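You operate a simulated robot arm through the tools that you are given. There is no shell and no other tool. Be economical: measure what you need, move in short steps, check, and stop when the job is done.

You are at the controls of a simulated robot arm. One attempt, no reset.

## Task
Switch the box on and lay the flake of fragment L20 at its tag's heat.
Fine: film on before the tip; park the spatula; then the 150 g weight on the film till it sets.

It is judged by the outcome, as a careful person would: the job done as asked, and still so three seconds after it is handed in. It fails if anything else is knocked over, pushed out of place, dropped, spilled or broken.

## Robot
A 6-joint arm with a two-finger parallel gripper, fixed in place. Base frame: the origin is at the foot of the arm, x ahead of it, y to its left, z up. Units: mm, rad, N and s.
With the tool pointing down near the work surface it reaches from about 260 to 680 mm from the base axis. Its first joint turns from -1.152 to 1.152 rad. Payload 2.9 kg.
The tool frame sits at the grasp point between the pads (the TCP): z along the fingers, y along the line on which they close. The tips reach 30 mm beyond it. Largest opening 110 mm; finger width 20, thickness 10; the body of the gripper, 48 by 112 mm, starts 55 mm behind the TCP.
Orientation is told as [roll, pitch, yaw] about the base's x, y, z axes, in that order, counted from this pose: with the fingers straight down and closing along the base's y, the tool's x points along the base's -x, its y along +y and its z along -z.

## Interface
- The arm moves only by the tool send_rows. Its argument "steps" is a list of rows, each a list of 6 numbers: the shift along the tool's x, y, z in mm, then the turn, a rotation vector about the tool's x, y, z in rad. In form: [[x, y, z, wx, wy, wz], ...]. A call has 1 to 10 rows; each row shifts and turns the commanded pose from where the row before left it, along the tool's axes as they then stand. "jaw" is the finger opening in mm, from 0 to 110, set as the call begins (left out, the last holds). Each row takes 0.2 s and may step no farther than 50 mm and 0.15 rad from the row before; otherwise, or with a gripper value out of range, the whole call is refused. Where a pose cannot be reached the arm comes as near as it can. A force on the tool above 50 N (or 10 N above the force at the start of the call, whichever is more), or a blocked arm, ends the call early, and 0.2 s more pass. Each finger travels about 108 mm/s and halts on what it meets, pressing with about 29 N; the grip force reading is that of the motor and also rises with nothing between the fingers. The clock runs only during rows and for 0.2 s after the last one: add rows that do not move to give the fingers time. It gives the time, the measured TCP pose, the force on the tool (base axes), the opening and the grip force at its end, in the units of the frame above (readings bear some noise).
- Cameras (640 x 400 px; columns grow to the right, rows downward): "scene" is fixed at [100.5, 468, 1379.7]; the picture's right is [-0.40, -0.92, 0.00], its down [-0.55, 0.24, -0.80] and it looks along [0.73, -0.32, -0.60] (base axes); focal length 295 px, centre (320, 200). "wrist" rides on the gripper at [72, 17, -103] in the tool frame; the picture's right is [-0.23, 0.97, 0.00], its down [-0.76, -0.18, -0.62] and it looks along [-0.61, -0.14, 0.78] (tool axes); focal length 222 px, centre (320, 200). There is no depth. A picture from a camera that has moved, and an enlarged one, comes with that camera's place and axes in the base frame and with its lens.
- camera(camera): a new picture of that camera. The clock stands still meanwhile.
- zoom(camera, box): a new picture of the part [left, top, right, bottom] of that camera's present view, enlarged. The clock stands still meanwhile.
- job_done(): hands the job in; it is judged then, once.

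Work in short steps. Places have to be worked out from the pictures, the camera data and where the tool is seen: move nearer, look again, correct. Check each grasp and each placing, and mend what went wrong. You have 120 turns and 84 pictures in all, those below and enlarged ones among them. Open the gripper and draw the arm clear of the work before you hand the job in, unless the task says otherwise; then end with one line.

The tools are called as name(argument=value, ...) on one line, values as JSON. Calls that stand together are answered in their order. send_rows: Moves the arm, as the interface text tells. Its arguments: {"type":"object","properties":{"steps":{"type":"array","items":{"type":"array","items":{"type":"number"}}},"jaw":{"type":"number"}},"required":["steps"]} The other tools are called the same way: camera (camera) takes a picture; zoom (camera, box) takes an enlarged picture of a part of a camera's view; job_done () hands the job in.

At the start:

```text
t: 0.0
tool_pos: [310.9, 337.5, 1217.7]
ee_rot: [0.0, 0.0, -0.001]
force: [0.2, 0.7, -0.3]
opening: 110.2
grasp_force: 0.0
```

scene: 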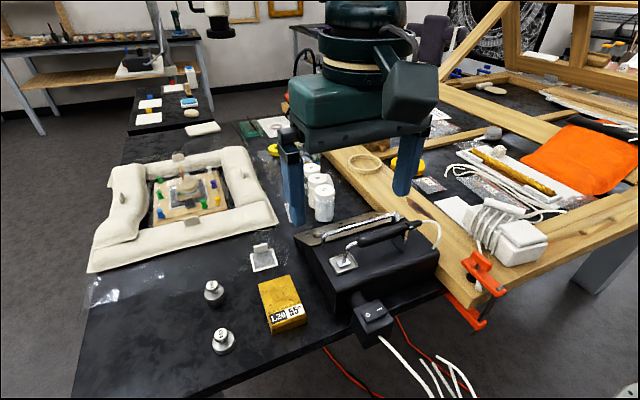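
wrist: 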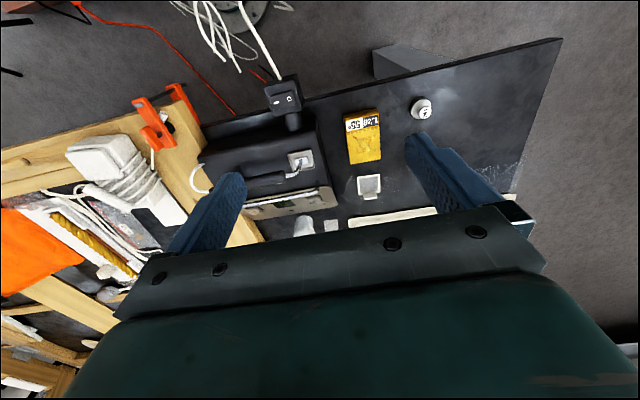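

I start by looking closely at the box, tag and work area.

zoom(camera="scene", box=[280, 190, 460, 340])

zoom(camera="scene", box=[180, 230, 320, 360])

zoom(camera="scene", box=[80, 130, 290, 280])

```text
2.67 times, centred on (370, 265) of scene
camera zoom: at [100.5, 468.0, 1379.7], right [-0.4, -0.92, 0.0], down [-0.55, 0.24, -0.8], along [0.73, -0.32, -0.6], focal length 787 px, centre (187, 27)
```

zoom: 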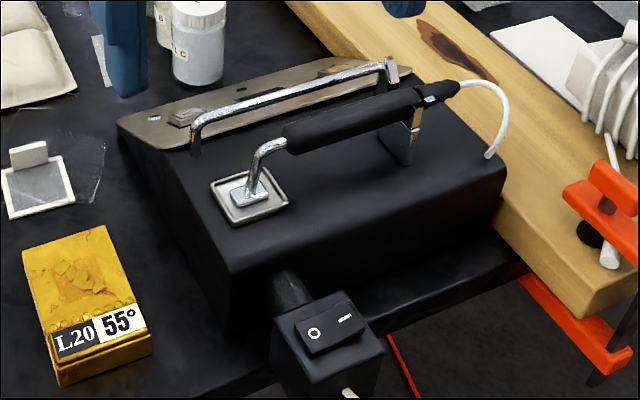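

```text
3.08 times, centred on (250, 295) of scene
camera zoom: at [100.5, 468.0, 1379.7], right [-0.4, -0.92, 0.0], down [-0.55, 0.24, -0.8], along [0.73, -0.32, -0.6], focal length 908 px, centre (535, -92)
```

zoom: 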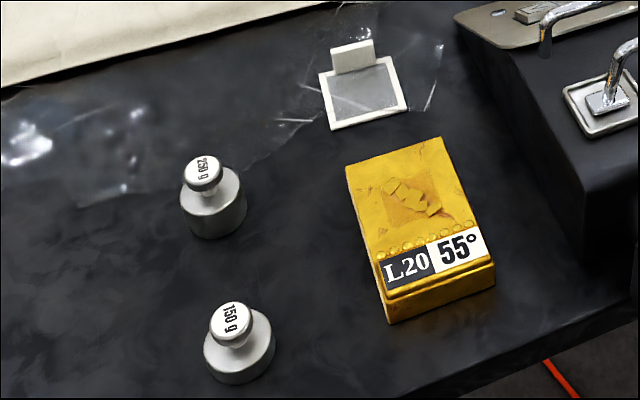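

```text
2.67 times, centred on (185, 205) of scene
camera zoom: at [100.5, 468.0, 1379.7], right [-0.4, -0.92, 0.0], down [-0.55, 0.24, -0.8], along [0.73, -0.32, -0.6], focal length 787 px, centre (680, 187)
```

zoom: 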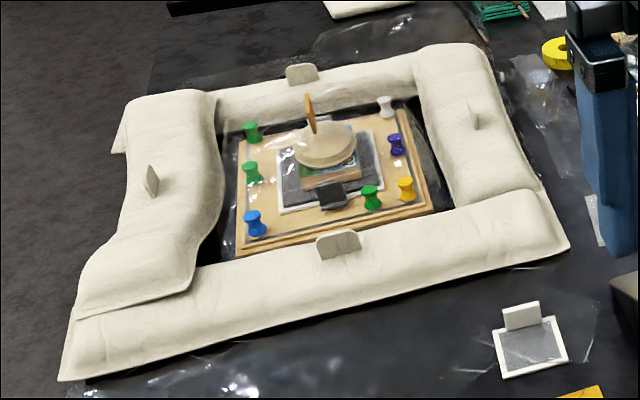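

The scene is readable: the gilded block L20 (55°) is at about (457,399), and the box with spatula is at about (450,260). I move above the box to read its panel.

send_rows(steps=[[-30, -13, 30, 0, 0, 0], [-30, -13, 30, 0, 0, 0], [-30, -13, 30, 0, 0, 0], [-30, -13, 30, 0, 0, 0], [-20, -10, 20, 0, 0, 0]])

camera(camera="wrist")

camera(camera="scene")

```text
t: 1.2
tool_pos: [452.9, 274.6, 1075.5]
ee_rot: [-0.002, 0.001, 0.001]
force: [-0.3, -0.9, 0.5]
opening: 109.9
grasp_force: 0.1
```

```text
78 pictures are left
camera wrist: at [379.9, 290.5, 1179.3], right [0.23, 0.97, 0.0], down [0.76, -0.18, 0.62], along [0.61, -0.14, -0.78], focal length 222 px, centre (320, 200)
```

wrist: 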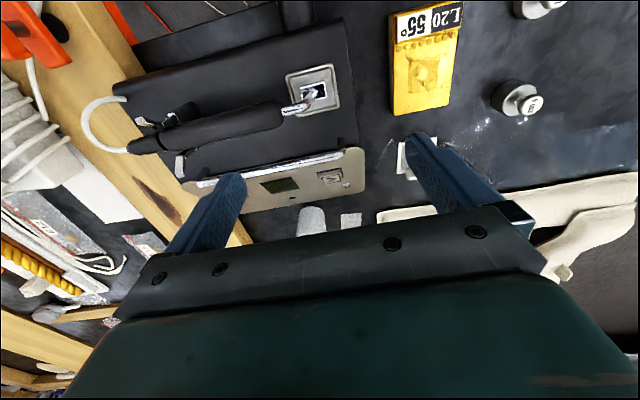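

```text
77 pictures are left
```

scene: 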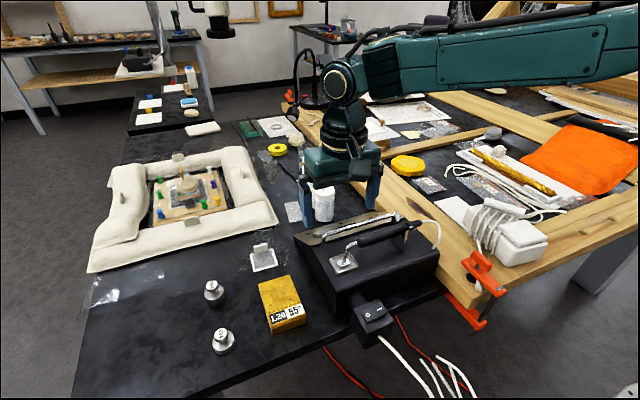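

zoom(camera="wrist", box=[180, 140, 380, 220])

zoom(camera="wrist", box=[90, 50, 370, 200])

```text
3.20 times, centred on (280, 180) of wrist
camera zoom: at [379.9, 290.5, 1179.3], right [0.23, 0.97, 0.0], down [0.76, -0.18, 0.62], along [0.61, -0.14, -0.78], focal length 711 px, centre (448, 264)
```

zoom: 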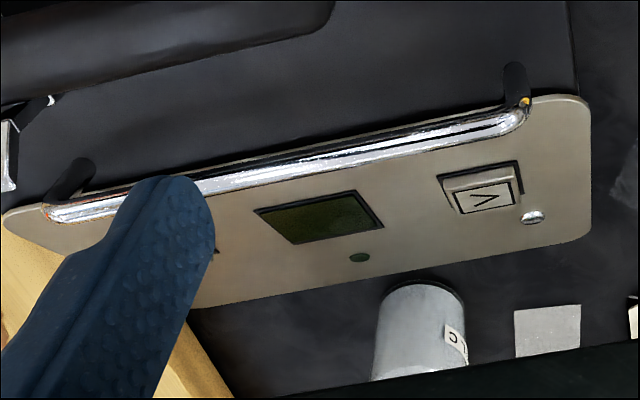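

```text
2.29 times, centred on (230, 125) of wrist
camera zoom: at [379.9, 290.5, 1179.3], right [0.23, 0.97, 0.0], down [0.76, -0.18, 0.62], along [0.61, -0.14, -0.78], focal length 508 px, centre (526, 371)
```

zoom: 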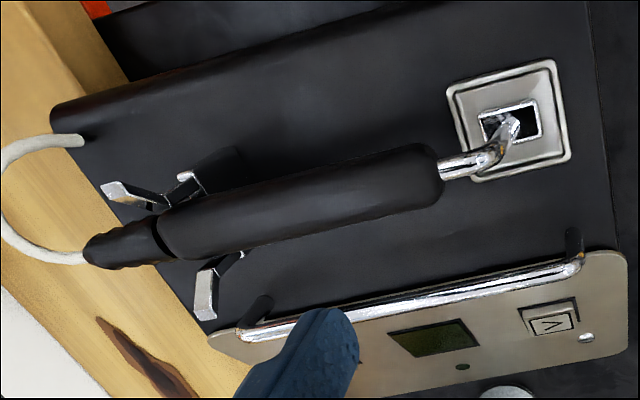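

The panel carries a display and buttons; I move further forward to see it squarely.

send_rows(steps=[[-40, 0, 0, 0, 0, 0], [-40, 0, 0, 0, 0, 0], [-30, -10, 0, 0, 0, 0]])

camera(camera="wrist")

```text
t: 2.0
tool_pos: [563.0, 264.5, 1075.3]
ee_rot: [0.001, -0.001, 0.0]
force: [0.1, -0.4, 0.6]
opening: 110.0
grasp_force: 0.0
```

```text
74 pictures are left
camera wrist: at [490.5, 280.4, 1179.8], right [0.23, 0.97, 0.0], down [0.76, -0.18, 0.62], along [0.61, -0.14, -0.78], focal length 222 px, centre (320, 200)
```

wrist: 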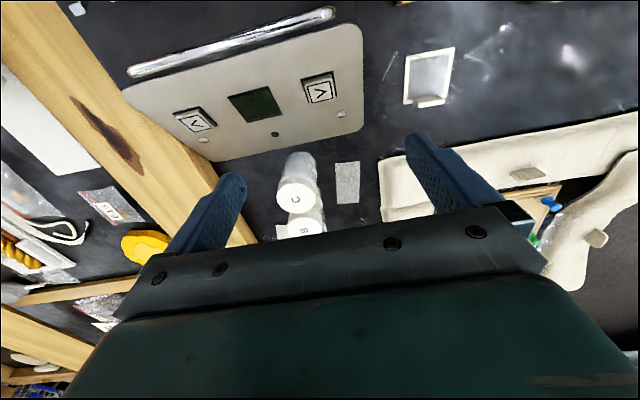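

zoom(camera="wrist", box=[110, 0, 370, 170])

zoom(camera="wrist", box=[260, 20, 500, 230])

```text
2.35 times, centred on (240, 85) of wrist
camera zoom: at [490.5, 280.4, 1179.8], right [0.23, 0.97, 0.0], down [0.76, -0.18, 0.62], along [0.61, -0.14, -0.78], focal length 523 px, centre (508, 471)
```

zoom: 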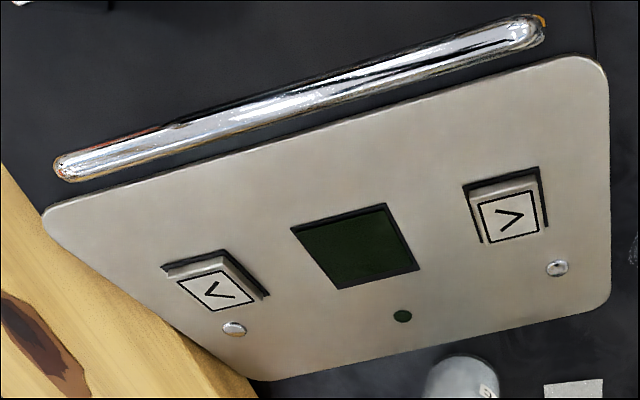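

```text
1.90 times, centred on (380, 125) of wrist
camera zoom: at [490.5, 280.4, 1179.8], right [0.23, 0.97, 0.0], down [0.76, -0.18, 0.62], along [0.61, -0.14, -0.78], focal length 423 px, centre (206, 343)
```

zoom: 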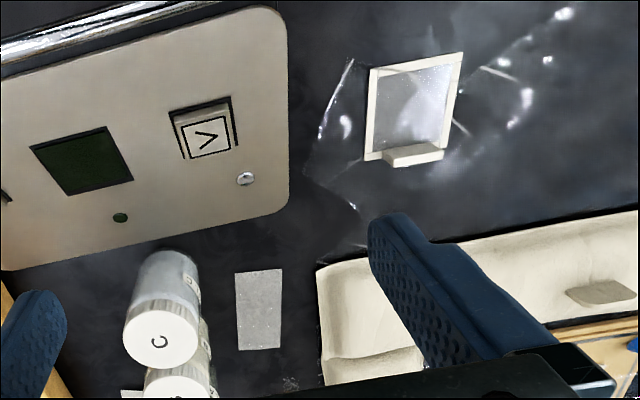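

The panel has "<" at −y and ">" at +y with a dark display; the film's tab is on its far (+x) side. Next I go above the switch for a close view.

send_rows(steps=[[45, -2, 0, 0, 0, 0], [45, -2, 0, 0, 0, 0], [45, -2, 0, 0, 0, 0], [45, -4, 0, 0, 0, 0], [38, -4, 30, 0, 0, 0]], jaw=0)

camera(camera="wrist")

zoom(camera="scene", box=[320, 270, 440, 345])

```text
t: 3.2
tool_pos: [345.4, 248.8, 1046.6]
ee_rot: [0.0, 0.001, 0.0]
force: [0.4, 1.5, 0.3]
opening: 0.2
grasp_force: 28.9
```

```text
71 pictures are left
camera wrist: at [273.1, 264.9, 1149.9], right [0.23, 0.97, 0.0], down [0.76, -0.18, 0.62], along [0.61, -0.14, -0.78], focal length 222 px, centre (320, 200)
```

wrist: 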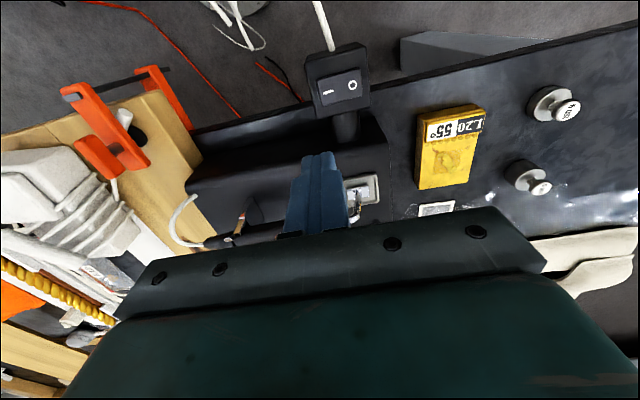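

```text
5.33 times, centred on (380, 308) of scene
camera zoom: at [100.5, 468.0, 1379.7], right [-0.4, -0.92, 0.0], down [-0.55, 0.24, -0.8], along [0.73, -0.32, -0.6], focal length 1574 px, centre (0, -373)
```

zoom: 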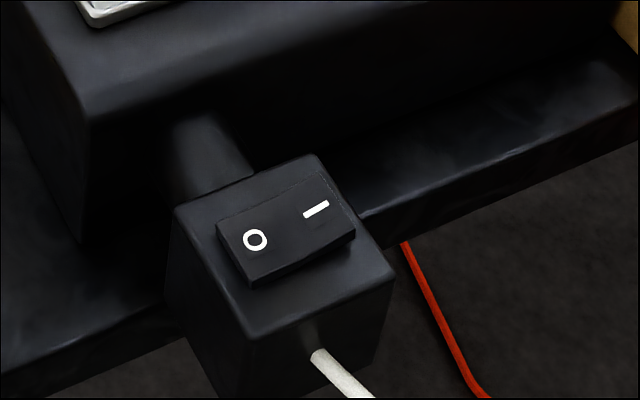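

Triangulation puts the "I" mark at about (324, 261, 931) and the "O" at y≈283. I go over the I end with closed fingers and lower toward it.

send_rows(steps=[[21, 9, 40, 0, 0, 0], [0, 0, 30, 0, 0, 0], [0, 0, 10, 0, 0, 0], [0, 0, 0, 0, 0, 0]])

zoom(camera="scene", box=[320, 250, 440, 345])

zoom(camera="wrist", box=[240, 40, 440, 240])

```text
t: 4.4
tool_pos: [322.3, 260.5, 968.3]
ee_rot: [0.0, -0.002, -0.001]
force: [-3.0, -5.3, 11.0]
opening: 0.1
grasp_force: 28.4
stopped in row 4: the force on the tool passed its limit (the readings are from after the stop); the commanded pose is now the measured one
```

```text
4.21 times, centred on (380, 298) of scene
camera zoom: at [100.3, 467.8, 1379.8], right [-0.4, -0.92, 0.0], down [-0.55, 0.24, -0.8], along [0.73, -0.32, -0.6], focal length 1242 px, centre (67, -210)
```

zoom: 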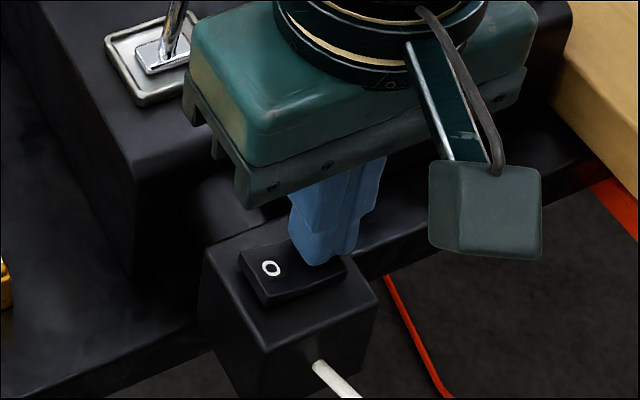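

```text
2.00 times, centred on (340, 140) of wrist
camera zoom: at [249.4, 275.4, 1073.4], right [0.23, 0.97, 0.0], down [0.76, -0.18, 0.62], along [0.61, -0.14, -0.78], focal length 444 px, centre (280, 320)
```

zoom: 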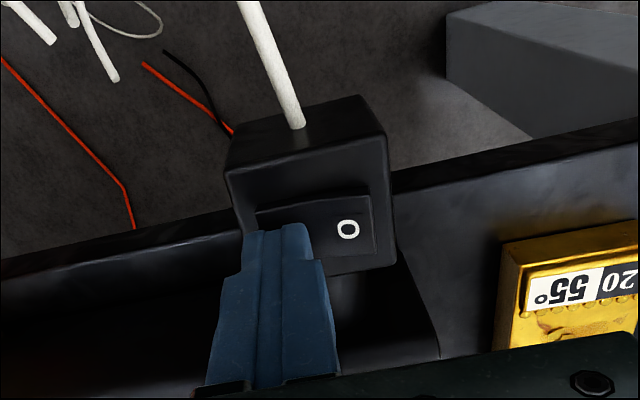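

I touched the I end at tip z≈938 with 11 N; I lift a bit and see whether the rocker flipped.

send_rows(steps=[[0, 0, -20, 0, 0, 0], [0, 0, -40, 0, 0, 0]])

zoom(camera="scene", box=[320, 250, 440, 345])

```text
t: 5.0
tool_pos: [322.9, 259.2, 1027.4]
ee_rot: [0.002, -0.004, -0.001]
force: [0.3, -0.1, 0.6]
opening: 0.0
grasp_force: 29.5
```

```text
4.21 times, centred on (380, 298) of scene
camera zoom: at [100.5, 468.0, 1379.7], right [-0.4, -0.92, 0.0], down [-0.55, 0.24, -0.8], along [0.73, -0.32, -0.6], focal length 1242 px, centre (67, -210)
```

zoom: 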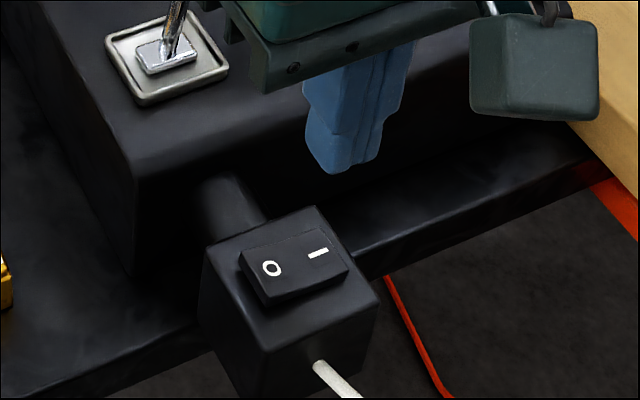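

zoom(camera="scene", box=[320, 270, 440, 345])

```text
5.33 times, centred on (380, 308) of scene
camera zoom: at [100.5, 468.0, 1379.7], right [-0.4, -0.92, 0.0], down [-0.55, 0.24, -0.8], along [0.73, -0.32, -0.6], focal length 1574 px, centre (0, -373)
```

zoom: 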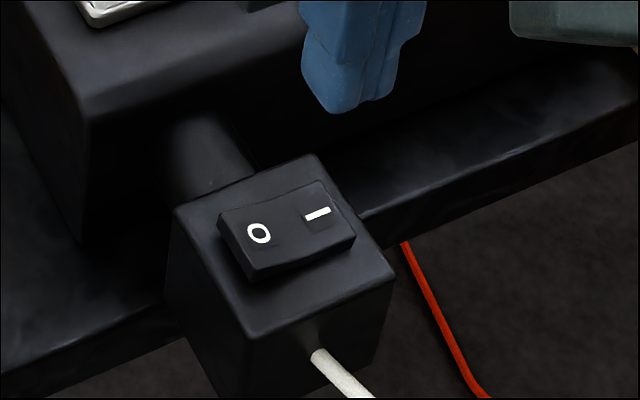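

The O end rose and the I end dropped, so the rocker flipped on. I go back to look at the display.

send_rows(steps=[[0, 0, -48, 0, 0, 0], [-48, 0, 0, 0, 0, 0], [-48, 0, 0, 0, 0, 0], [-48, 0, 0, 0, 0, 0], [-48, 0, 0, 0, 0, 0], [-45, 6, 0, 0, 0, 0]])

zoom(camera="wrist", box=[110, 0, 370, 170])

```text
t: 6.4
tool_pos: [558.3, 263.8, 1076.5]
ee_rot: [0.0, 0.0, -0.002]
force: [-0.6, 0.5, -0.2]
opening: 0.0
grasp_force: 29.2
```

```text
2.35 times, centred on (240, 85) of wrist
camera zoom: at [486.0, 280.3, 1180.7], right [0.23, 0.97, 0.0], down [0.76, -0.18, 0.62], along [0.61, -0.14, -0.78], focal length 523 px, centre (508, 471)
```

zoom: 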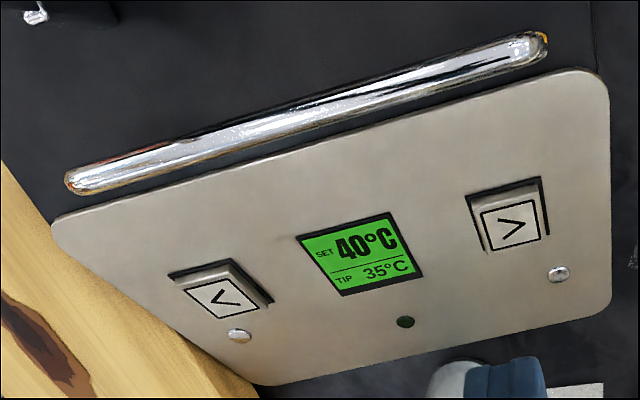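

Display reads SET 40 °C, TIP 35 °C. I triangulate the ">" button at (548, 267.5, 923.5) on a 31° panel; I lower the closed fingers to just above it.

send_rows(steps=[[5, 4, 40, 0, 0, 0], [0, 0, 40, 0, 0, 0], [0, 0, 28, 0, 0, 0], [0, 0, 0, 0, 0, 0]])

camera(camera="wrist")

zoom(camera="scene", box=[260, 180, 420, 280])

```text
t: 7.4
tool_pos: [554.4, 270.7, 970.1]
ee_rot: [0.0, 0.0, -0.003]
force: [-0.6, 0.1, 0.2]
opening: 0.0
grasp_force: 29.1
```

```text
64 pictures are left
camera wrist: at [480.5, 287.1, 1074.2], right [0.23, 0.97, 0.0], down [0.76, -0.18, 0.62], along [0.61, -0.14, -0.78], focal length 222 px, centre (320, 200)
```

wrist: 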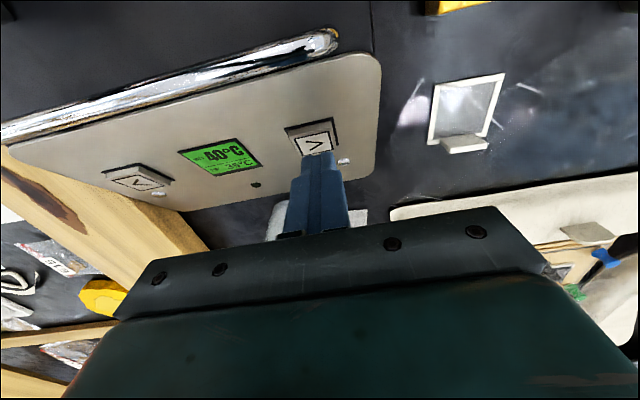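

```text
4.00 times, centred on (340, 230) of scene
camera zoom: at [100.5, 468.0, 1379.7], right [-0.4, -0.92, 0.0], down [-0.55, 0.24, -0.8], along [0.73, -0.32, -0.6], focal length 1180 px, centre (240, 80)
```

zoom: 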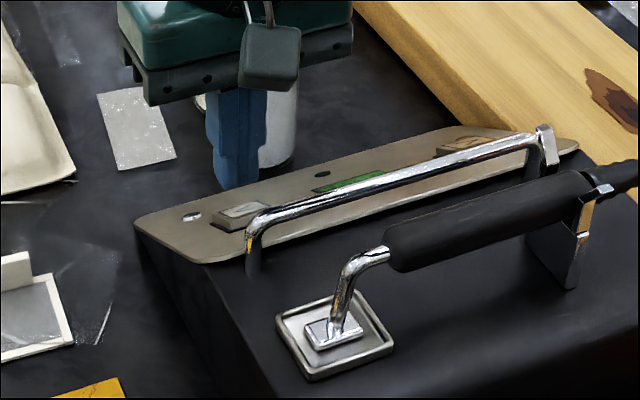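

Finger is over the ">" button, about 15 mm up. I lower gently and watch force.

send_rows(steps=[[0, -2, 8, 0, 0, 0], [0, 0, 3, 0, 0, 0], [0, 0, 3, 0, 0, 0]])

zoom(camera="wrist", box=[100, 60, 400, 240])

```text
t: 8.2
tool_pos: [555.5, 267.5, 955.5]
ee_rot: [0.001, -0.003, -0.002]
force: [0.5, -0.1, -0.5]
opening: 0.0
grasp_force: 29.1
```

```text
2.13 times, centred on (250, 150) of wrist
camera zoom: at [482.2, 283.8, 1060.2], right [0.23, 0.97, 0.0], down [0.76, -0.18, 0.63], along [0.61, -0.14, -0.78], focal length 474 px, centre (469, 307)
```

zoom: 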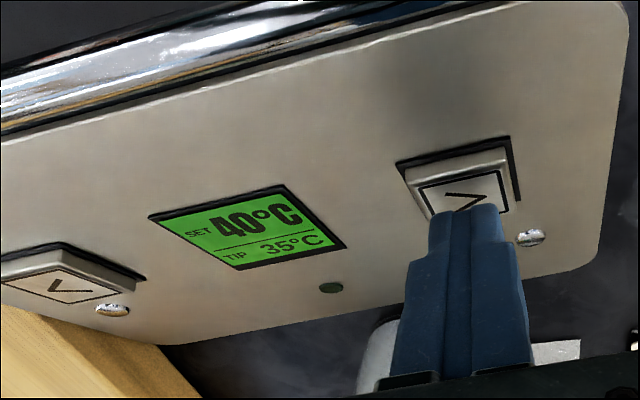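

No contact yet; I shift 3 mm toward the button's middle and press in 2 mm steps.

send_rows(steps=[[3, 0, 0, 0, 0, 0], [0, 0, 2, 0, 0, 0], [0, 0, 2, 0, 0, 0], [0, 0, 1, 0, 0, 0]])

zoom(camera="wrist", box=[100, 60, 400, 240])

```text
t: 9.2
tool_pos: [551.6, 268.4, 949.9]
ee_rot: [0.002, -0.003, 0.0]
force: [0.8, -0.9, 1.5]
opening: 0.0
grasp_force: 28.8
```

```text
2.13 times, centred on (250, 150) of wrist
camera zoom: at [478.6, 284.2, 1054.8], right [0.23, 0.97, 0.0], down [0.76, -0.18, 0.63], along [0.61, -0.14, -0.78], focal length 474 px, centre (469, 307)
```

zoom: 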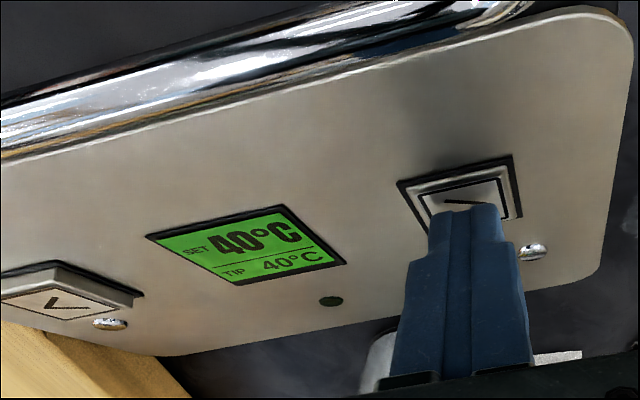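

Contact is starting (button slightly depressed, set still 40). I press a little further.

send_rows(steps=[[0, 0, 1.5, 0, 0, 0], [0, 0, 1, 0, 0, 0]])

zoom(camera="wrist", box=[100, 60, 400, 240])

```text
t: 9.8
tool_pos: [551.9, 267.4, 948.3]
ee_rot: [0.002, -0.003, 0.0]
force: [2.1, 0.2, 4.6]
opening: 0.0
grasp_force: 28.8
```

```text
2.13 times, centred on (250, 150) of wrist
camera zoom: at [479.6, 284.0, 1052.9], right [0.23, 0.97, 0.0], down [0.76, -0.18, 0.63], along [0.61, -0.14, -0.78], focal length 474 px, centre (469, 307)
```

zoom: 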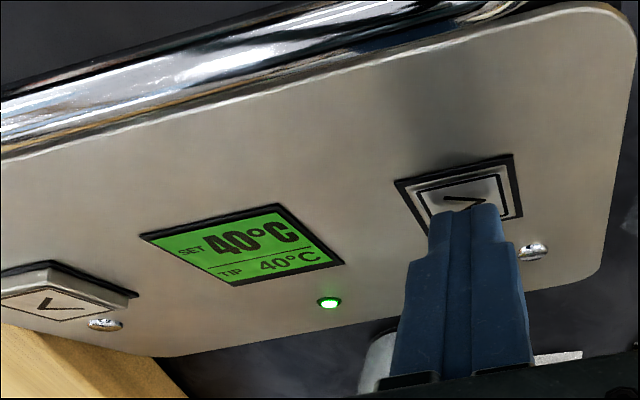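

The ready light is on at 40; the button takes more force. I press 2 mm more, then release to see the step.

send_rows(steps=[[0, 0, 1.5, 0, 0, 0], [0, 0, 1.5, 0, 0, 0]])

zoom(camera="wrist", box=[100, 60, 400, 240])

```text
t: 10.4
tool_pos: [553.7, 268.2, 947.4]
ee_rot: [0.002, -0.004, -0.002]
force: [3.1, -0.9, 13.1]
opening: 0.0
grasp_force: 29.0
```

```text
2.13 times, centred on (250, 150) of wrist
camera zoom: at [479.4, 283.9, 1051.3], right [0.23, 0.97, 0.0], down [0.76, -0.18, 0.63], along [0.61, -0.14, -0.78], focal length 474 px, centre (469, 307)
```

zoom: 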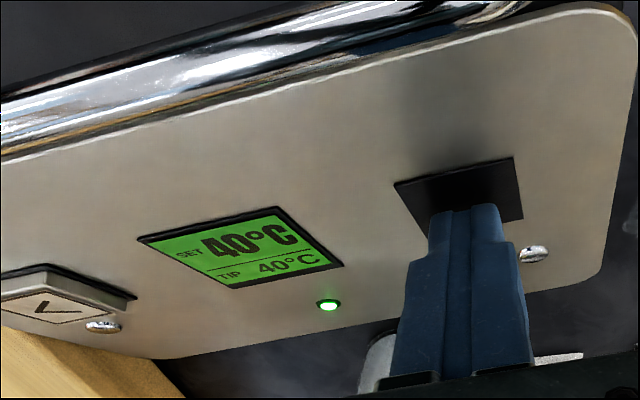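

The button went fully in at 13 N; I release it and check the display.

send_rows(steps=[[0, 0, -5, 0, 0, 0], [0, 0, -3, 0, 0, 0]])

zoom(camera="wrist", box=[100, 60, 400, 240])

```text
t: 11.0
tool_pos: [552.1, 268.5, 952.2]
ee_rot: [-0.001, 0.0, -0.001]
force: [1.9, -0.5, 0.0]
opening: 0.0
grasp_force: 29.0
```

```text
2.13 times, centred on (250, 150) of wrist
camera zoom: at [478.9, 284.5, 1056.7], right [0.23, 0.97, 0.0], down [0.76, -0.18, 0.62], along [0.61, -0.14, -0.78], focal length 474 px, centre (469, 307)
```

zoom: 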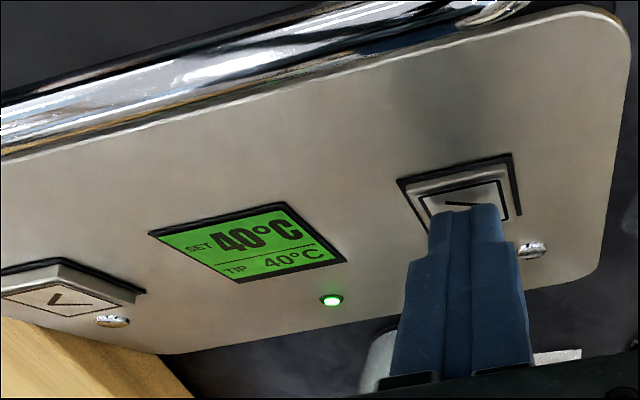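

Still 40 °C. I press again, deeper and held, before concluding anything.

send_rows(steps=[[0, 0, 5, 0, 0, 0], [0, 0, 4, 0, 0, 0], [0, 0, 2, 0, 0, 0], [0, 0, 0, 0, 0, 0]])

zoom(camera="wrist", box=[100, 60, 400, 240])

```text
t: 12.0
tool_pos: [555.0, 268.9, 945.7]
ee_rot: [0.004, -0.01, -0.005]
force: [8.2, -1.1, 28.8]
opening: 0.0
grasp_force: 29.1
```

```text
2.13 times, centred on (250, 150) of wrist
camera zoom: at [480.5, 284.3, 1049.8], right [0.23, 0.97, 0.01], down [0.75, -0.18, 0.63], along [0.62, -0.14, -0.78], focal length 474 px, centre (469, 307)
```

zoom: 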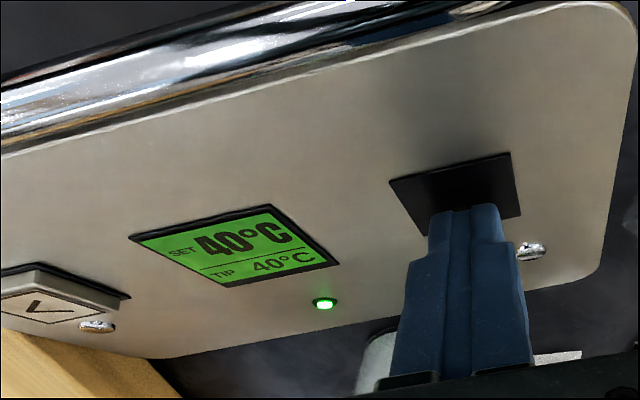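

send_rows(steps=[[0, 0, -10, 0, 0, 0], [0, 0, -8, 0, 0, 0], [0, 0, 0, 0, 0, 0]])

zoom(camera="wrist", box=[80, 60, 400, 240])

```text
t: 12.8
tool_pos: [551.5, 267.8, 959.1]
ee_rot: [0.0, 0.001, -0.001]
force: [-0.2, -0.1, -0.1]
opening: 0.0
grasp_force: 29.2
```

```text
2.00 times, centred on (240, 150) of wrist
camera zoom: at [479.1, 284.3, 1063.5], right [0.23, 0.97, 0.0], down [0.76, -0.18, 0.62], along [0.61, -0.14, -0.78], focal length 444 px, centre (480, 300)
```

zoom: 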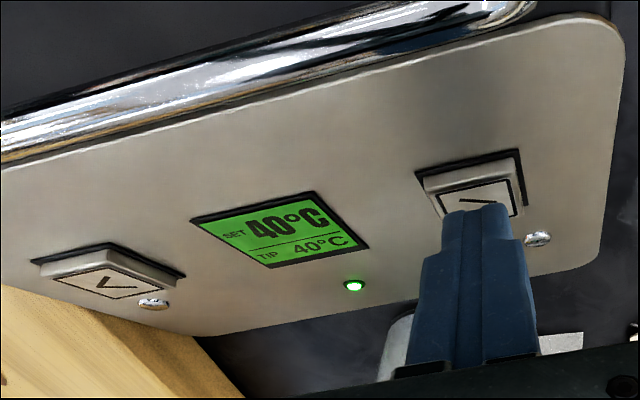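

">" had no effect although the button clicked fully in and sprang back, so 40 may be its end stop; the markings may run the other way. I try the other button at about (547, 119).

send_rows(steps=[[0, 0, -30, 0, 0, 0], [0, -49, 0, 0, 0, 0], [0, -49, 0, 0, 0, 0], [0, -50, 0, 0, 0, 0], [0, 0, 15, 0, 0, 0]])

camera(camera="wrist")

```text
t: 14.0
tool_pos: [549.0, 116.6, 975.1]
ee_rot: [0.003, -0.003, -0.001]
force: [0.2, 0.2, 0.6]
opening: 0.0
grasp_force: 28.7
```

```text
55 pictures are left
camera wrist: at [476.4, 133.5, 1079.5], right [0.23, 0.97, 0.0], down [0.76, -0.18, 0.63], along [0.61, -0.14, -0.78], focal length 222 px, centre (320, 200)
```

wrist: 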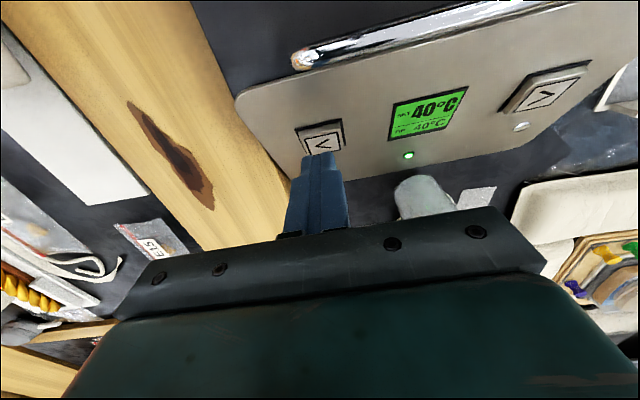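

The finger is aligned over "<". I press it once.

send_rows(steps=[[-4, 1, 18, 0, 0, 0], [0, 0, 6, 0, 0, 0], [0, 0, 4, 0, 0, 0], [0, 0, 2, 0, 0, 0], [0, 0, 1, 0, 0, 0]])

zoom(camera="wrist", box=[230, 60, 630, 240])

```text
t: 15.2
tool_pos: [555.8, 120.1, 944.5]
ee_rot: [0.0, -0.007, 0.0]
force: [2.8, -1.7, 11.3]
opening: 0.0
grasp_force: 29.4
```

```text
1.60 times, centred on (430, 150) of wrist
camera zoom: at [482.6, 136.9, 1049.2], right [0.23, 0.97, 0.0], down [0.76, -0.18, 0.63], along [0.61, -0.14, -0.78], focal length 355 px, centre (144, 280)
```

zoom: 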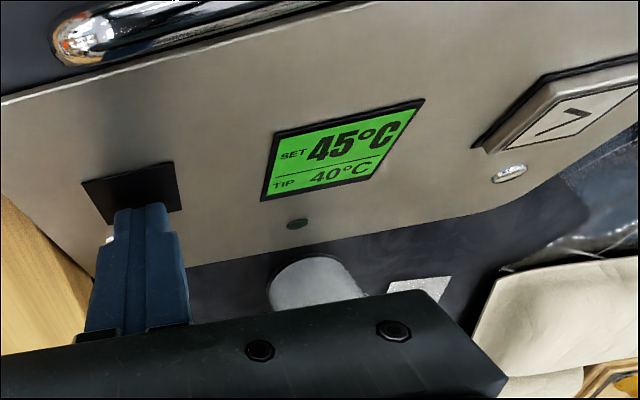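

This button raises: SET 45. I release and press once more, checking.

send_rows(steps=[[0, 0, -12, 0, 0, 0], [0, 0, 0, 0, 0, 0], [0, 0, 8, 0, 0, 0], [0, 0, 3, 0, 0, 0], [0, 0, 1, 0, 0, 0], [0, 0, 0, 0, 0, 0]])

zoom(camera="wrist", box=[230, 60, 630, 240])

```text
t: 16.6
tool_pos: [556.6, 120.7, 944.0]
ee_rot: [0.003, -0.007, 0.0]
force: [5.8, 3.8, 13.0]
opening: 0.0
grasp_force: 28.6
```

```text
1.60 times, centred on (430, 150) of wrist
camera zoom: at [483.0, 136.6, 1048.7], right [0.23, 0.97, 0.0], down [0.76, -0.18, 0.63], along [0.61, -0.14, -0.78], focal length 355 px, centre (144, 280)
```

zoom: 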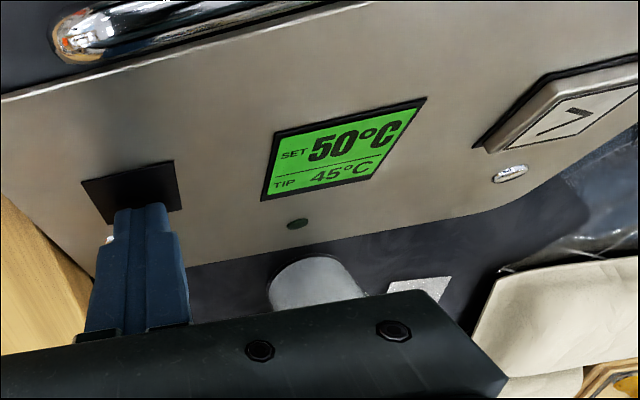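

SET 50; one more identical press for 55.

send_rows(steps=[[0, 0, -12, 0, 0, 0], [0, 0, 0, 0, 0, 0], [0, 0, 8, 0, 0, 0], [0, 0, 3, 0, 0, 0], [0, 0, 1, 0, 0, 0], [0, 0, 0, 0, 0, 0], [0, 0, -10, 0, 0, 0], [0, 0, -30, 0, 0, 0]])

zoom(camera="wrist", box=[230, 0, 630, 180])

```text
t: 18.4
tool_pos: [553.8, 118.5, 982.1]
ee_rot: [-0.001, -0.001, -0.004]
force: [-1.1, 0.4, 0.3]
opening: 0.3
grasp_force: 29.3
```

```text
1.60 times, centred on (430, 90) of wrist
camera zoom: at [481.7, 135.2, 1087.6], right [0.23, 0.97, 0.0], down [0.76, -0.18, 0.62], along [0.61, -0.14, -0.78], focal length 355 px, centre (144, 376)
```

zoom: 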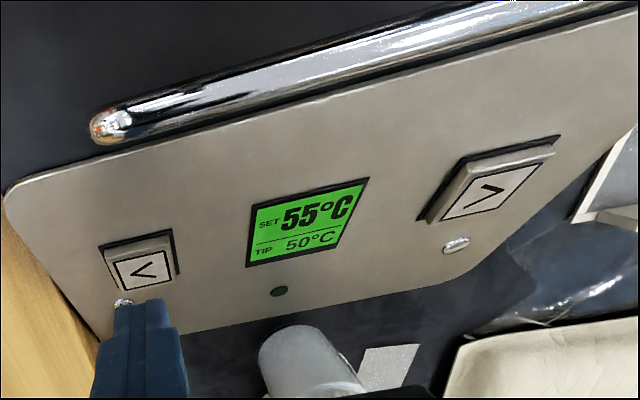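

SET is 55 °C. Now the film: its frame spans roughly x 548–604, y 374–430 with an upright tab on the far edge; I move up and over, then turn the gripper to close along x.

send_rows(steps=[[0, 0, -45, 0, 0, 0], [10, 40, -35, 0, 0, 0], [10, 50, 0, 0, 0, 0.05], [0, 50, 0, 0, 0, 0.05], [0, 50, 0, 0, 0, 0.05], [0, 0, 0, 0, 0, 0.14], [0, 0, 0, 0, 0, 0.14], [0, 0, 0, 0, 0, 0.14], [0, 0, 0, 0, 0, 0.14]])

send_rows(steps=[[0, 0, 0, 0, 0, 0.15], [0, 0, 0, 0, 0, 0.15], [0, 0, 0, 0, 0, 0.15], [0, 0, 0, 0, 0, 0.15], [0, 0, 0, 0, 0, 0.15], [0, 0, 0, 0, 0, 0.11]], jaw=40)

camera(camera="wrist")

```text
refused: row 2 steps farther than a row can; nothing moved
```

```text
t: 19.8
tool_pos: [556.0, 120.0, 984.0]
ee_rot: [0.004, -0.001, -0.865]
force: [1.0, 0.0, 0.2]
opening: 39.9
grasp_force: 0.1
```

```text
51 pictures are left
camera wrist: at [520.4, 185.8, 1087.7], right [0.89, 0.46, 0.0], down [0.36, -0.7, 0.62], along [0.29, -0.55, -0.78], focal length 222 px, centre (320, 200)
```

wrist: 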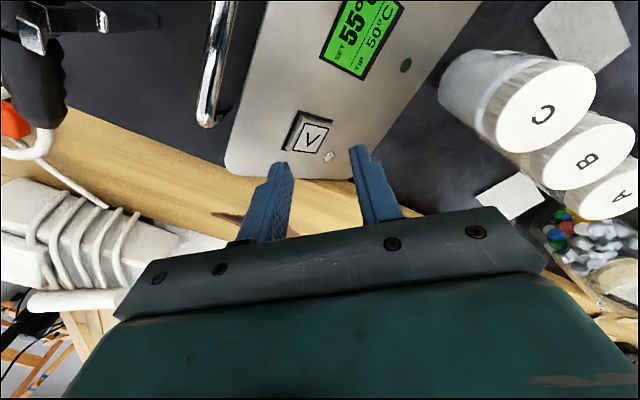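

The first move was refused (row too long), the turn went ahead without contact. I lift, finish the turn, then travel.

send_rows(steps=[[0, 0, -45, 0, 0, 0], [0, 0, -45, 0, 0, 0.1], [0, 0, 0, 0, 0, 0.15], [0, 0, 0, 0, 0, 0.15], [0, 0, 0, 0, 0, 0.15], [0, 0, 0, 0, 0, 0.15], [48, 0, 0, 0, 0, 0], [48, 0, 0, 0, 0, 0], [48, 0, 0, 0, 0, 0], [48, 0, 0, 0, 0, 0]])

camera(camera="wrist")

```text
t: 22.0
tool_pos: [554.2, 312.9, 1071.8]
ee_rot: [0.004, 0.003, -1.563]
force: [-0.8, -0.1, 0.2]
opening: 40.2
grasp_force: 0.1
```

```text
50 pictures are left
camera wrist: at [570.2, 384.3, 1177.3], right [0.98, -0.22, 0.0], down [-0.17, -0.76, 0.62], along [-0.13, -0.61, -0.78], focal length 222 px, centre (320, 200)
```

wrist: 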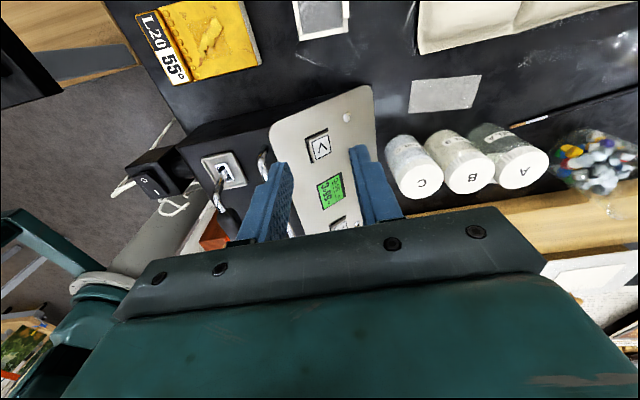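

The turn is complete. Now I tilt the fingers 0.5 rad toward +y (about the closing axis) for reach, and move over the film for a straight-down look.

send_rows(steps=[[0, 0, 0, 0, 0.125, 0], [0, 0, 0, 0, 0.125, 0], [0, 0, 0, 0, 0.125, 0], [0, 0, 0, 0, 0.125, 0], [19, 7, 33, 0, 0, 0], [19, 8, 33, 0, 0, 0]])

camera(camera="wrist")

camera(camera="scene")

```text
t: 23.4
tool_pos: [549.4, 333.2, 1048.9]
ee_rot: [0.001, 0.419, -1.561]
force: [0.4, -0.3, -0.1]
opening: 40.0
grasp_force: 0.0
out of reach, approached as far as the arm can: row 1, 5, 6
```

```text
49 pictures are left
camera wrist: at [565.8, 357.4, 1175.6], right [0.98, -0.2, -0.09], down [-0.17, -0.95, 0.26], along [-0.14, -0.24, -0.96], focal length 222 px, centre (320, 200)
```

wrist: 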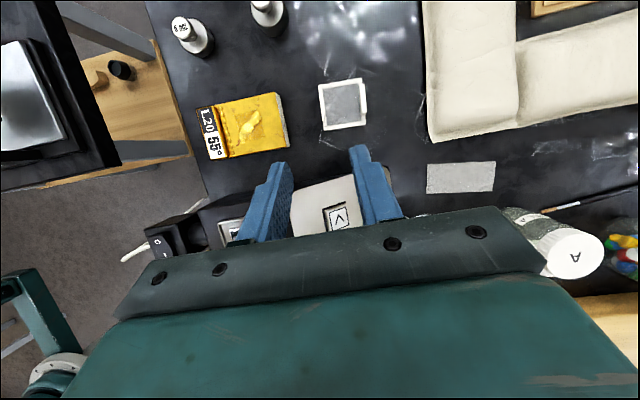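

```text
48 pictures are left
```

scene: 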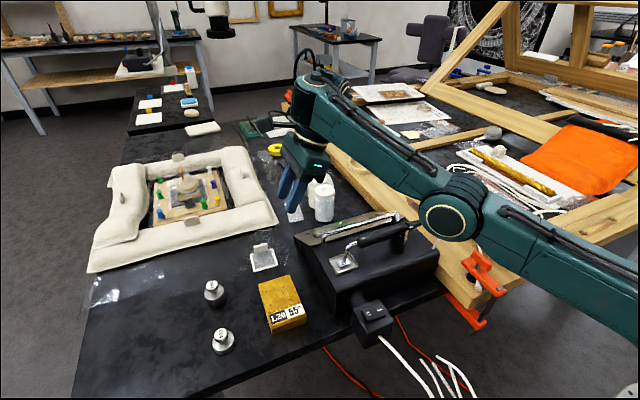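

The arm is near its reach at this height; lower down it reaches farther. First a closer look at the film and fragment from here.

zoom(camera="wrist", box=[180, 50, 400, 190])

zoom(camera="scene", box=[230, 230, 310, 290])

```text
2.86 times, centred on (290, 120) of wrist
camera zoom: at [565.8, 357.4, 1175.6], right [0.98, -0.2, -0.09], down [-0.17, -0.95, 0.26], along [-0.14, -0.24, -0.96], focal length 635 px, centre (406, 429)
```

zoom: 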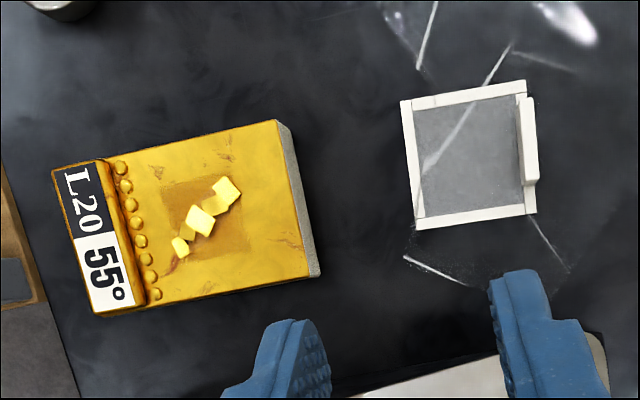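

```text
6.67 times, centred on (270, 260) of scene
camera zoom: at [100.5, 468.0, 1379.7], right [-0.4, -0.92, 0.0], down [-0.55, 0.24, -0.8], along [0.73, -0.32, -0.6], focal length 1967 px, centre (653, -200)
```

zoom: 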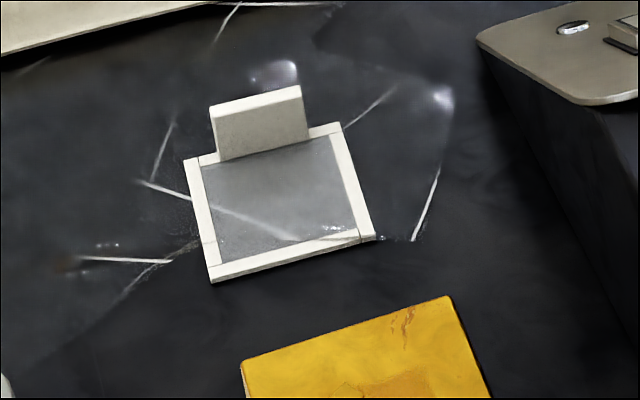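

Film: centre (574.5, 400), yaw −0.08, tab top at about (600, 398, 886). Flake patch: (455, 399) with block top z≈884. I lower toward the tab height, where the reach is better, and see what the arm achieves.

send_rows(steps=[[-19, 0, 35, 0, 0, 0], [-14, 0, 26, 0, 0, 0], [0, 0, 0, -0.041, 0, 0.075], [0, 0, 0, 0, 0, 0]])

```text
t: 24.4
tool_pos: [549.5, 334.4, 1049.9]
ee_rot: [-0.002, 0.417, -1.561]
force: [0.3, 0.4, -0.7]
opening: 39.8
grasp_force: 0.0
out of reach, approached as far as the arm can: row 1, 2, 3
```

The arm did not follow downward, so I pull the command back toward the base to find what is reachable.

send_rows(steps=[[-38, 0, -21, 0, 0, 0], [0, -20, 0, 0, 0, 0], [0, 0, 0, 0, 0, 0]])

```text
t: 25.2
tool_pos: [562.6, 299.6, 1059.1]
ee_rot: [0.0, 0.417, -1.562]
force: [-0.9, 0.7, -0.6]
opening: 40.2
grasp_force: 0.1
out of reach, approached as far as the arm can: row 1, 2
```

send_rows(steps=[[0, 0, 0, 0, -0.15, 0], [-10, -20, -10, 0, -0.15, 0], [0, -20, 0, 0, -0.1, 0], [0, 0, 0, 0, 0, 0]])

```text
t: 26.2
tool_pos: [524.3, 286.7, 1065.2]
ee_rot: [-0.001, 0.02, -1.561]
force: [0.5, -0.8, 0.2]
opening: 40.1
grasp_force: 0.1
```

Tool-down poses work fine; the command resets to the reached pose. I'll descend at a shorter radius over free table (530, 340), then extend outward low, where reach is larger.

send_rows(steps=[[27, 3, 0, 0, -0.02, 0], [26, 3, 0, 0, 0, 0], [0, 0, 45, 0, 0, 0], [0, 0, 45, 0, 0, 0], [0, 0, 35, 0, 0, 0], [0, 0, 0, 0, 0, 0]])

```text
t: 27.6
tool_pos: [530.1, 339.5, 942.6]
ee_rot: [-0.003, -0.002, -1.559]
force: [-0.8, -0.6, -0.7]
opening: 40.1
grasp_force: 0.1
```

send_rows(steps=[[5, 30, 0, 0, 0, 0], [0, 0, 0, 0, 0.1, 0], [0, 0, 0, 0, 0.1, 0], [0, 0, 0, 0, 0.1, 0], [0, 0, 0, 0, 0.1, 0], [0, 0, 0, 0, 0, 0]])

```text
t: 29.0
tool_pos: [555.0, 324.0, 1001.6]
ee_rot: [-0.019, 0.336, -1.562]
force: [0.2, -0.6, 0.1]
opening: 40.1
grasp_force: 0.1
out of reach, approached as far as the arm can: row 3, 4, 5
```

Tilting outward is limited by the wrist. I return to tool-down and test how far the arm truly reaches low down toward the tab.

send_rows(steps=[[0, 0, 0, 0, -0.15, 0], [0, 0, 0, 0, -0.15, 0], [0, 0, 0, 0.019, -0.036, 0], [25, 5, 30, 0, 0, 0], [10, 10, 35, 0, 0, 0], [25, 20, 0, 0, 0, 0], [10, 15, 0, 0, 0, 0], [0, 0, 0, 0, 0, 0]])

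```text
t: 30.8
tool_pos: [564.3, 361.7, 938.3]
ee_rot: [-0.036, -0.001, -1.556]
force: [-0.3, -0.4, 0.1]
opening: 39.8
grasp_force: 0.0
out of reach, approached as far as the arm can: row 6, 7
```

Tool-down stops at about r=672. I test how much tilt is available in the radial direction instead.

send_rows(steps=[[-20, -24, 0, 0, 0, 0], [0, 0, 0, 0.036, 0, 0], [0, 0, 0, -0.085, 0.053, 0], [0, 0, 0, -0.085, 0.053, 0], [0, 0, 0, -0.085, 0.053, 0], [0, 0, 0, -0.085, 0.053, 0], [0, 0, 0, -0.085, 0.053, 0]])

```text
t: 32.4
tool_pos: [547.9, 343.9, 953.8]
ee_rot: [0.087, 0.094, -1.553]
force: [0.8, -0.1, 0.7]
opening: 40.0
grasp_force: 0.1
out of reach, approached as far as the arm can: row 1, 4, 5, 6, 7
```

Radial tilt is limited too. I look from here to verify where film and tab really are relative to the fingers.

camera(camera="wrist")

camera(camera="scene")

```text
45 pictures are left
camera wrist: at [554.5, 406.3, 1066.6], right [0.97, -0.22, 0.06], down [-0.22, -0.82, 0.53], along [-0.07, -0.53, -0.84], focal length 222 px, centre (320, 200)
```

wrist: 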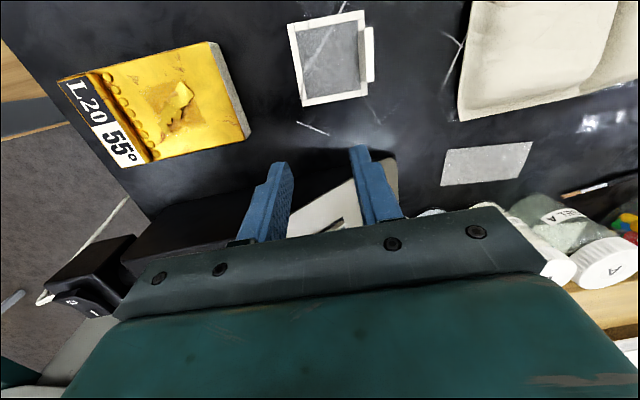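

```text
44 pictures are left
```

scene: 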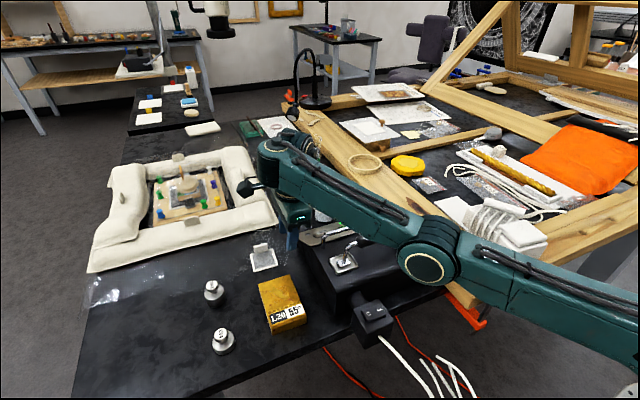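

The film is where I computed it. The arm was straight at the elbow, where the solver sticks; so I retreat to a bent pose, tilt there, and extend afterwards.

send_rows(steps=[[0, 0, -45, 0.087, -0.094, 0], [-10, -25, -40, 0, 0, 0], [-15, -30, -25, 0, 0, 0], [-20, -30, 0, 0, 0, 0], [0, 0, 0, 0, 0, 0]])

send_rows(steps=[[0, 0, 0, 0, 0.12, 0], [0, 0, 0, 0, 0.12, 0], [0, 0, 0, 0, 0.12, 0], [0, 0, 0, 0, 0.12, 0], [0, 0, 0, 0, 0.12, 0], [0, 0, 0, 0, 0, 0]])

```text
t: 33.6
tool_pos: [483.1, 306.3, 1085.1]
ee_rot: [-0.004, -0.003, -1.558]
force: [-1.1, -0.1, 0.4]
opening: 40.0
grasp_force: 0.0
out of reach, approached as far as the arm can: row 4
```

```text
t: 35.0
tool_pos: [537.1, 339.7, 1113.2]
ee_rot: [0.012, 0.515, -1.558]
force: [0.4, 0.5, 0.8]
opening: 39.9
grasp_force: 0.0
out of reach, approached as far as the arm can: row 1, 2, 3, 4, 5
```

The reached wrist positions form an inner boundary, and the scene picture shows the elbow hanging low: the arm has flipped to the elbow-down branch. I stretch outward fully and come back to try to flip the elbow up again.

send_rows(steps=[[0, 0, 0, 0, -0.15, 0], [0, 0, 0, 0, -0.15, 0], [0, 0, 0, 0, -0.15, 0], [0, 0, 0, 0.012, -0.065, 0], [25, 35, 0, 0, 0, 0], [25, 35, 0, 0, 0, 0], [25, 35, 0, 0, 0, 0], [25, 35, 0, 0, 0, 0]])

send_rows(steps=[[-20, -30, 0, 0, 0, 0], [-20, -30, 0, 0, 0, 0], [-20, -30, 0, 0, 0, 0], [-20, -30, 0, 0, 0, 0], [0, 0, 0, 0, 0, 0]])

camera(camera="scene")

```text
t: 36.8
tool_pos: [532.4, 348.3, 1105.9]
ee_rot: [-0.001, 0.001, -1.565]
force: [-0.2, 0.3, -0.2]
opening: 39.9
grasp_force: 0.0
out of reach, approached as far as the arm can: row 5, 6, 7, 8
```

```text
t: 38.0
tool_pos: [413.6, 264.4, 1102.2]
ee_rot: [-0.002, -0.001, -1.565]
force: [0.5, -0.4, -0.5]
opening: 40.0
grasp_force: 0.1
```

```text
43 pictures are left
```

scene: 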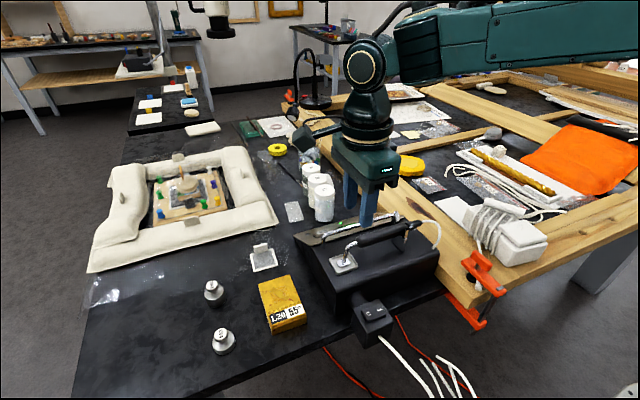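

The elbow is up again. Now I set the final yaw, tilt 0.5 rad here with the elbow bent, then extend.

send_rows(steps=[[0, 0, 0, 0, 0, 0.084], [0, 0, 0, 0, 0.125, 0], [0, 0, 0, 0, 0.125, 0], [0, 0, 0, 0, 0.125, 0], [0, 0, 0, 0, 0.125, 0], [12.7, 36, 16.1, 0, 0, 0], [12.7, 36, 16.1, 0, 0, 0], [12.7, 36, 16.1, 0, 0, 0], [0, 0, 0, 0, 0, 0]])

```text
t: 40.0
tool_pos: [523.3, 315.1, 1077.4]
ee_rot: [-0.002, 0.499, -1.651]
force: [0.2, 0.1, -0.6]
opening: 40.0
grasp_force: 0.0
```

It works. I continue outward and down to about (590, 375, 985).

send_rows(steps=[[4.3, 20.7, 37.3, 0, 0, 0], [4.3, 20.7, 37.3, 0, 0, 0], [4.3, 20.7, 37.3, 0, 0, 0], [0, 0, 0, 0, 0, 0]])

camera(camera="wrist")

```text
t: 41.0
tool_pos: [588.2, 373.0, 984.8]
ee_rot: [0.001, 0.496, -1.65]
force: [0.8, -1.0, 0.2]
opening: 39.8
grasp_force: 0.1
```

```text
42 pictures are left
camera wrist: at [606.5, 385.3, 1111.6], right [0.96, -0.28, -0.11], down [-0.25, -0.95, 0.18], along [-0.15, -0.15, -0.98], focal length 222 px, centre (320, 200)
```

wrist: 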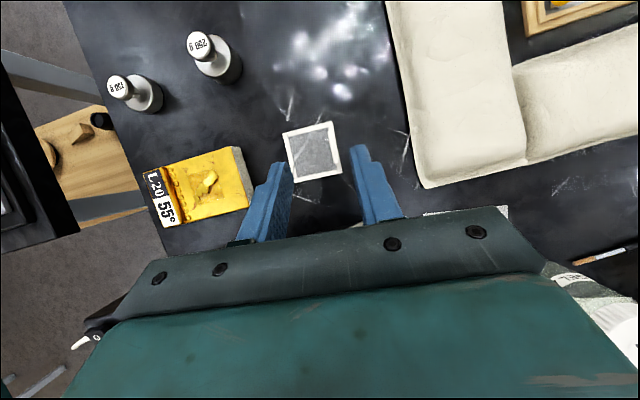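

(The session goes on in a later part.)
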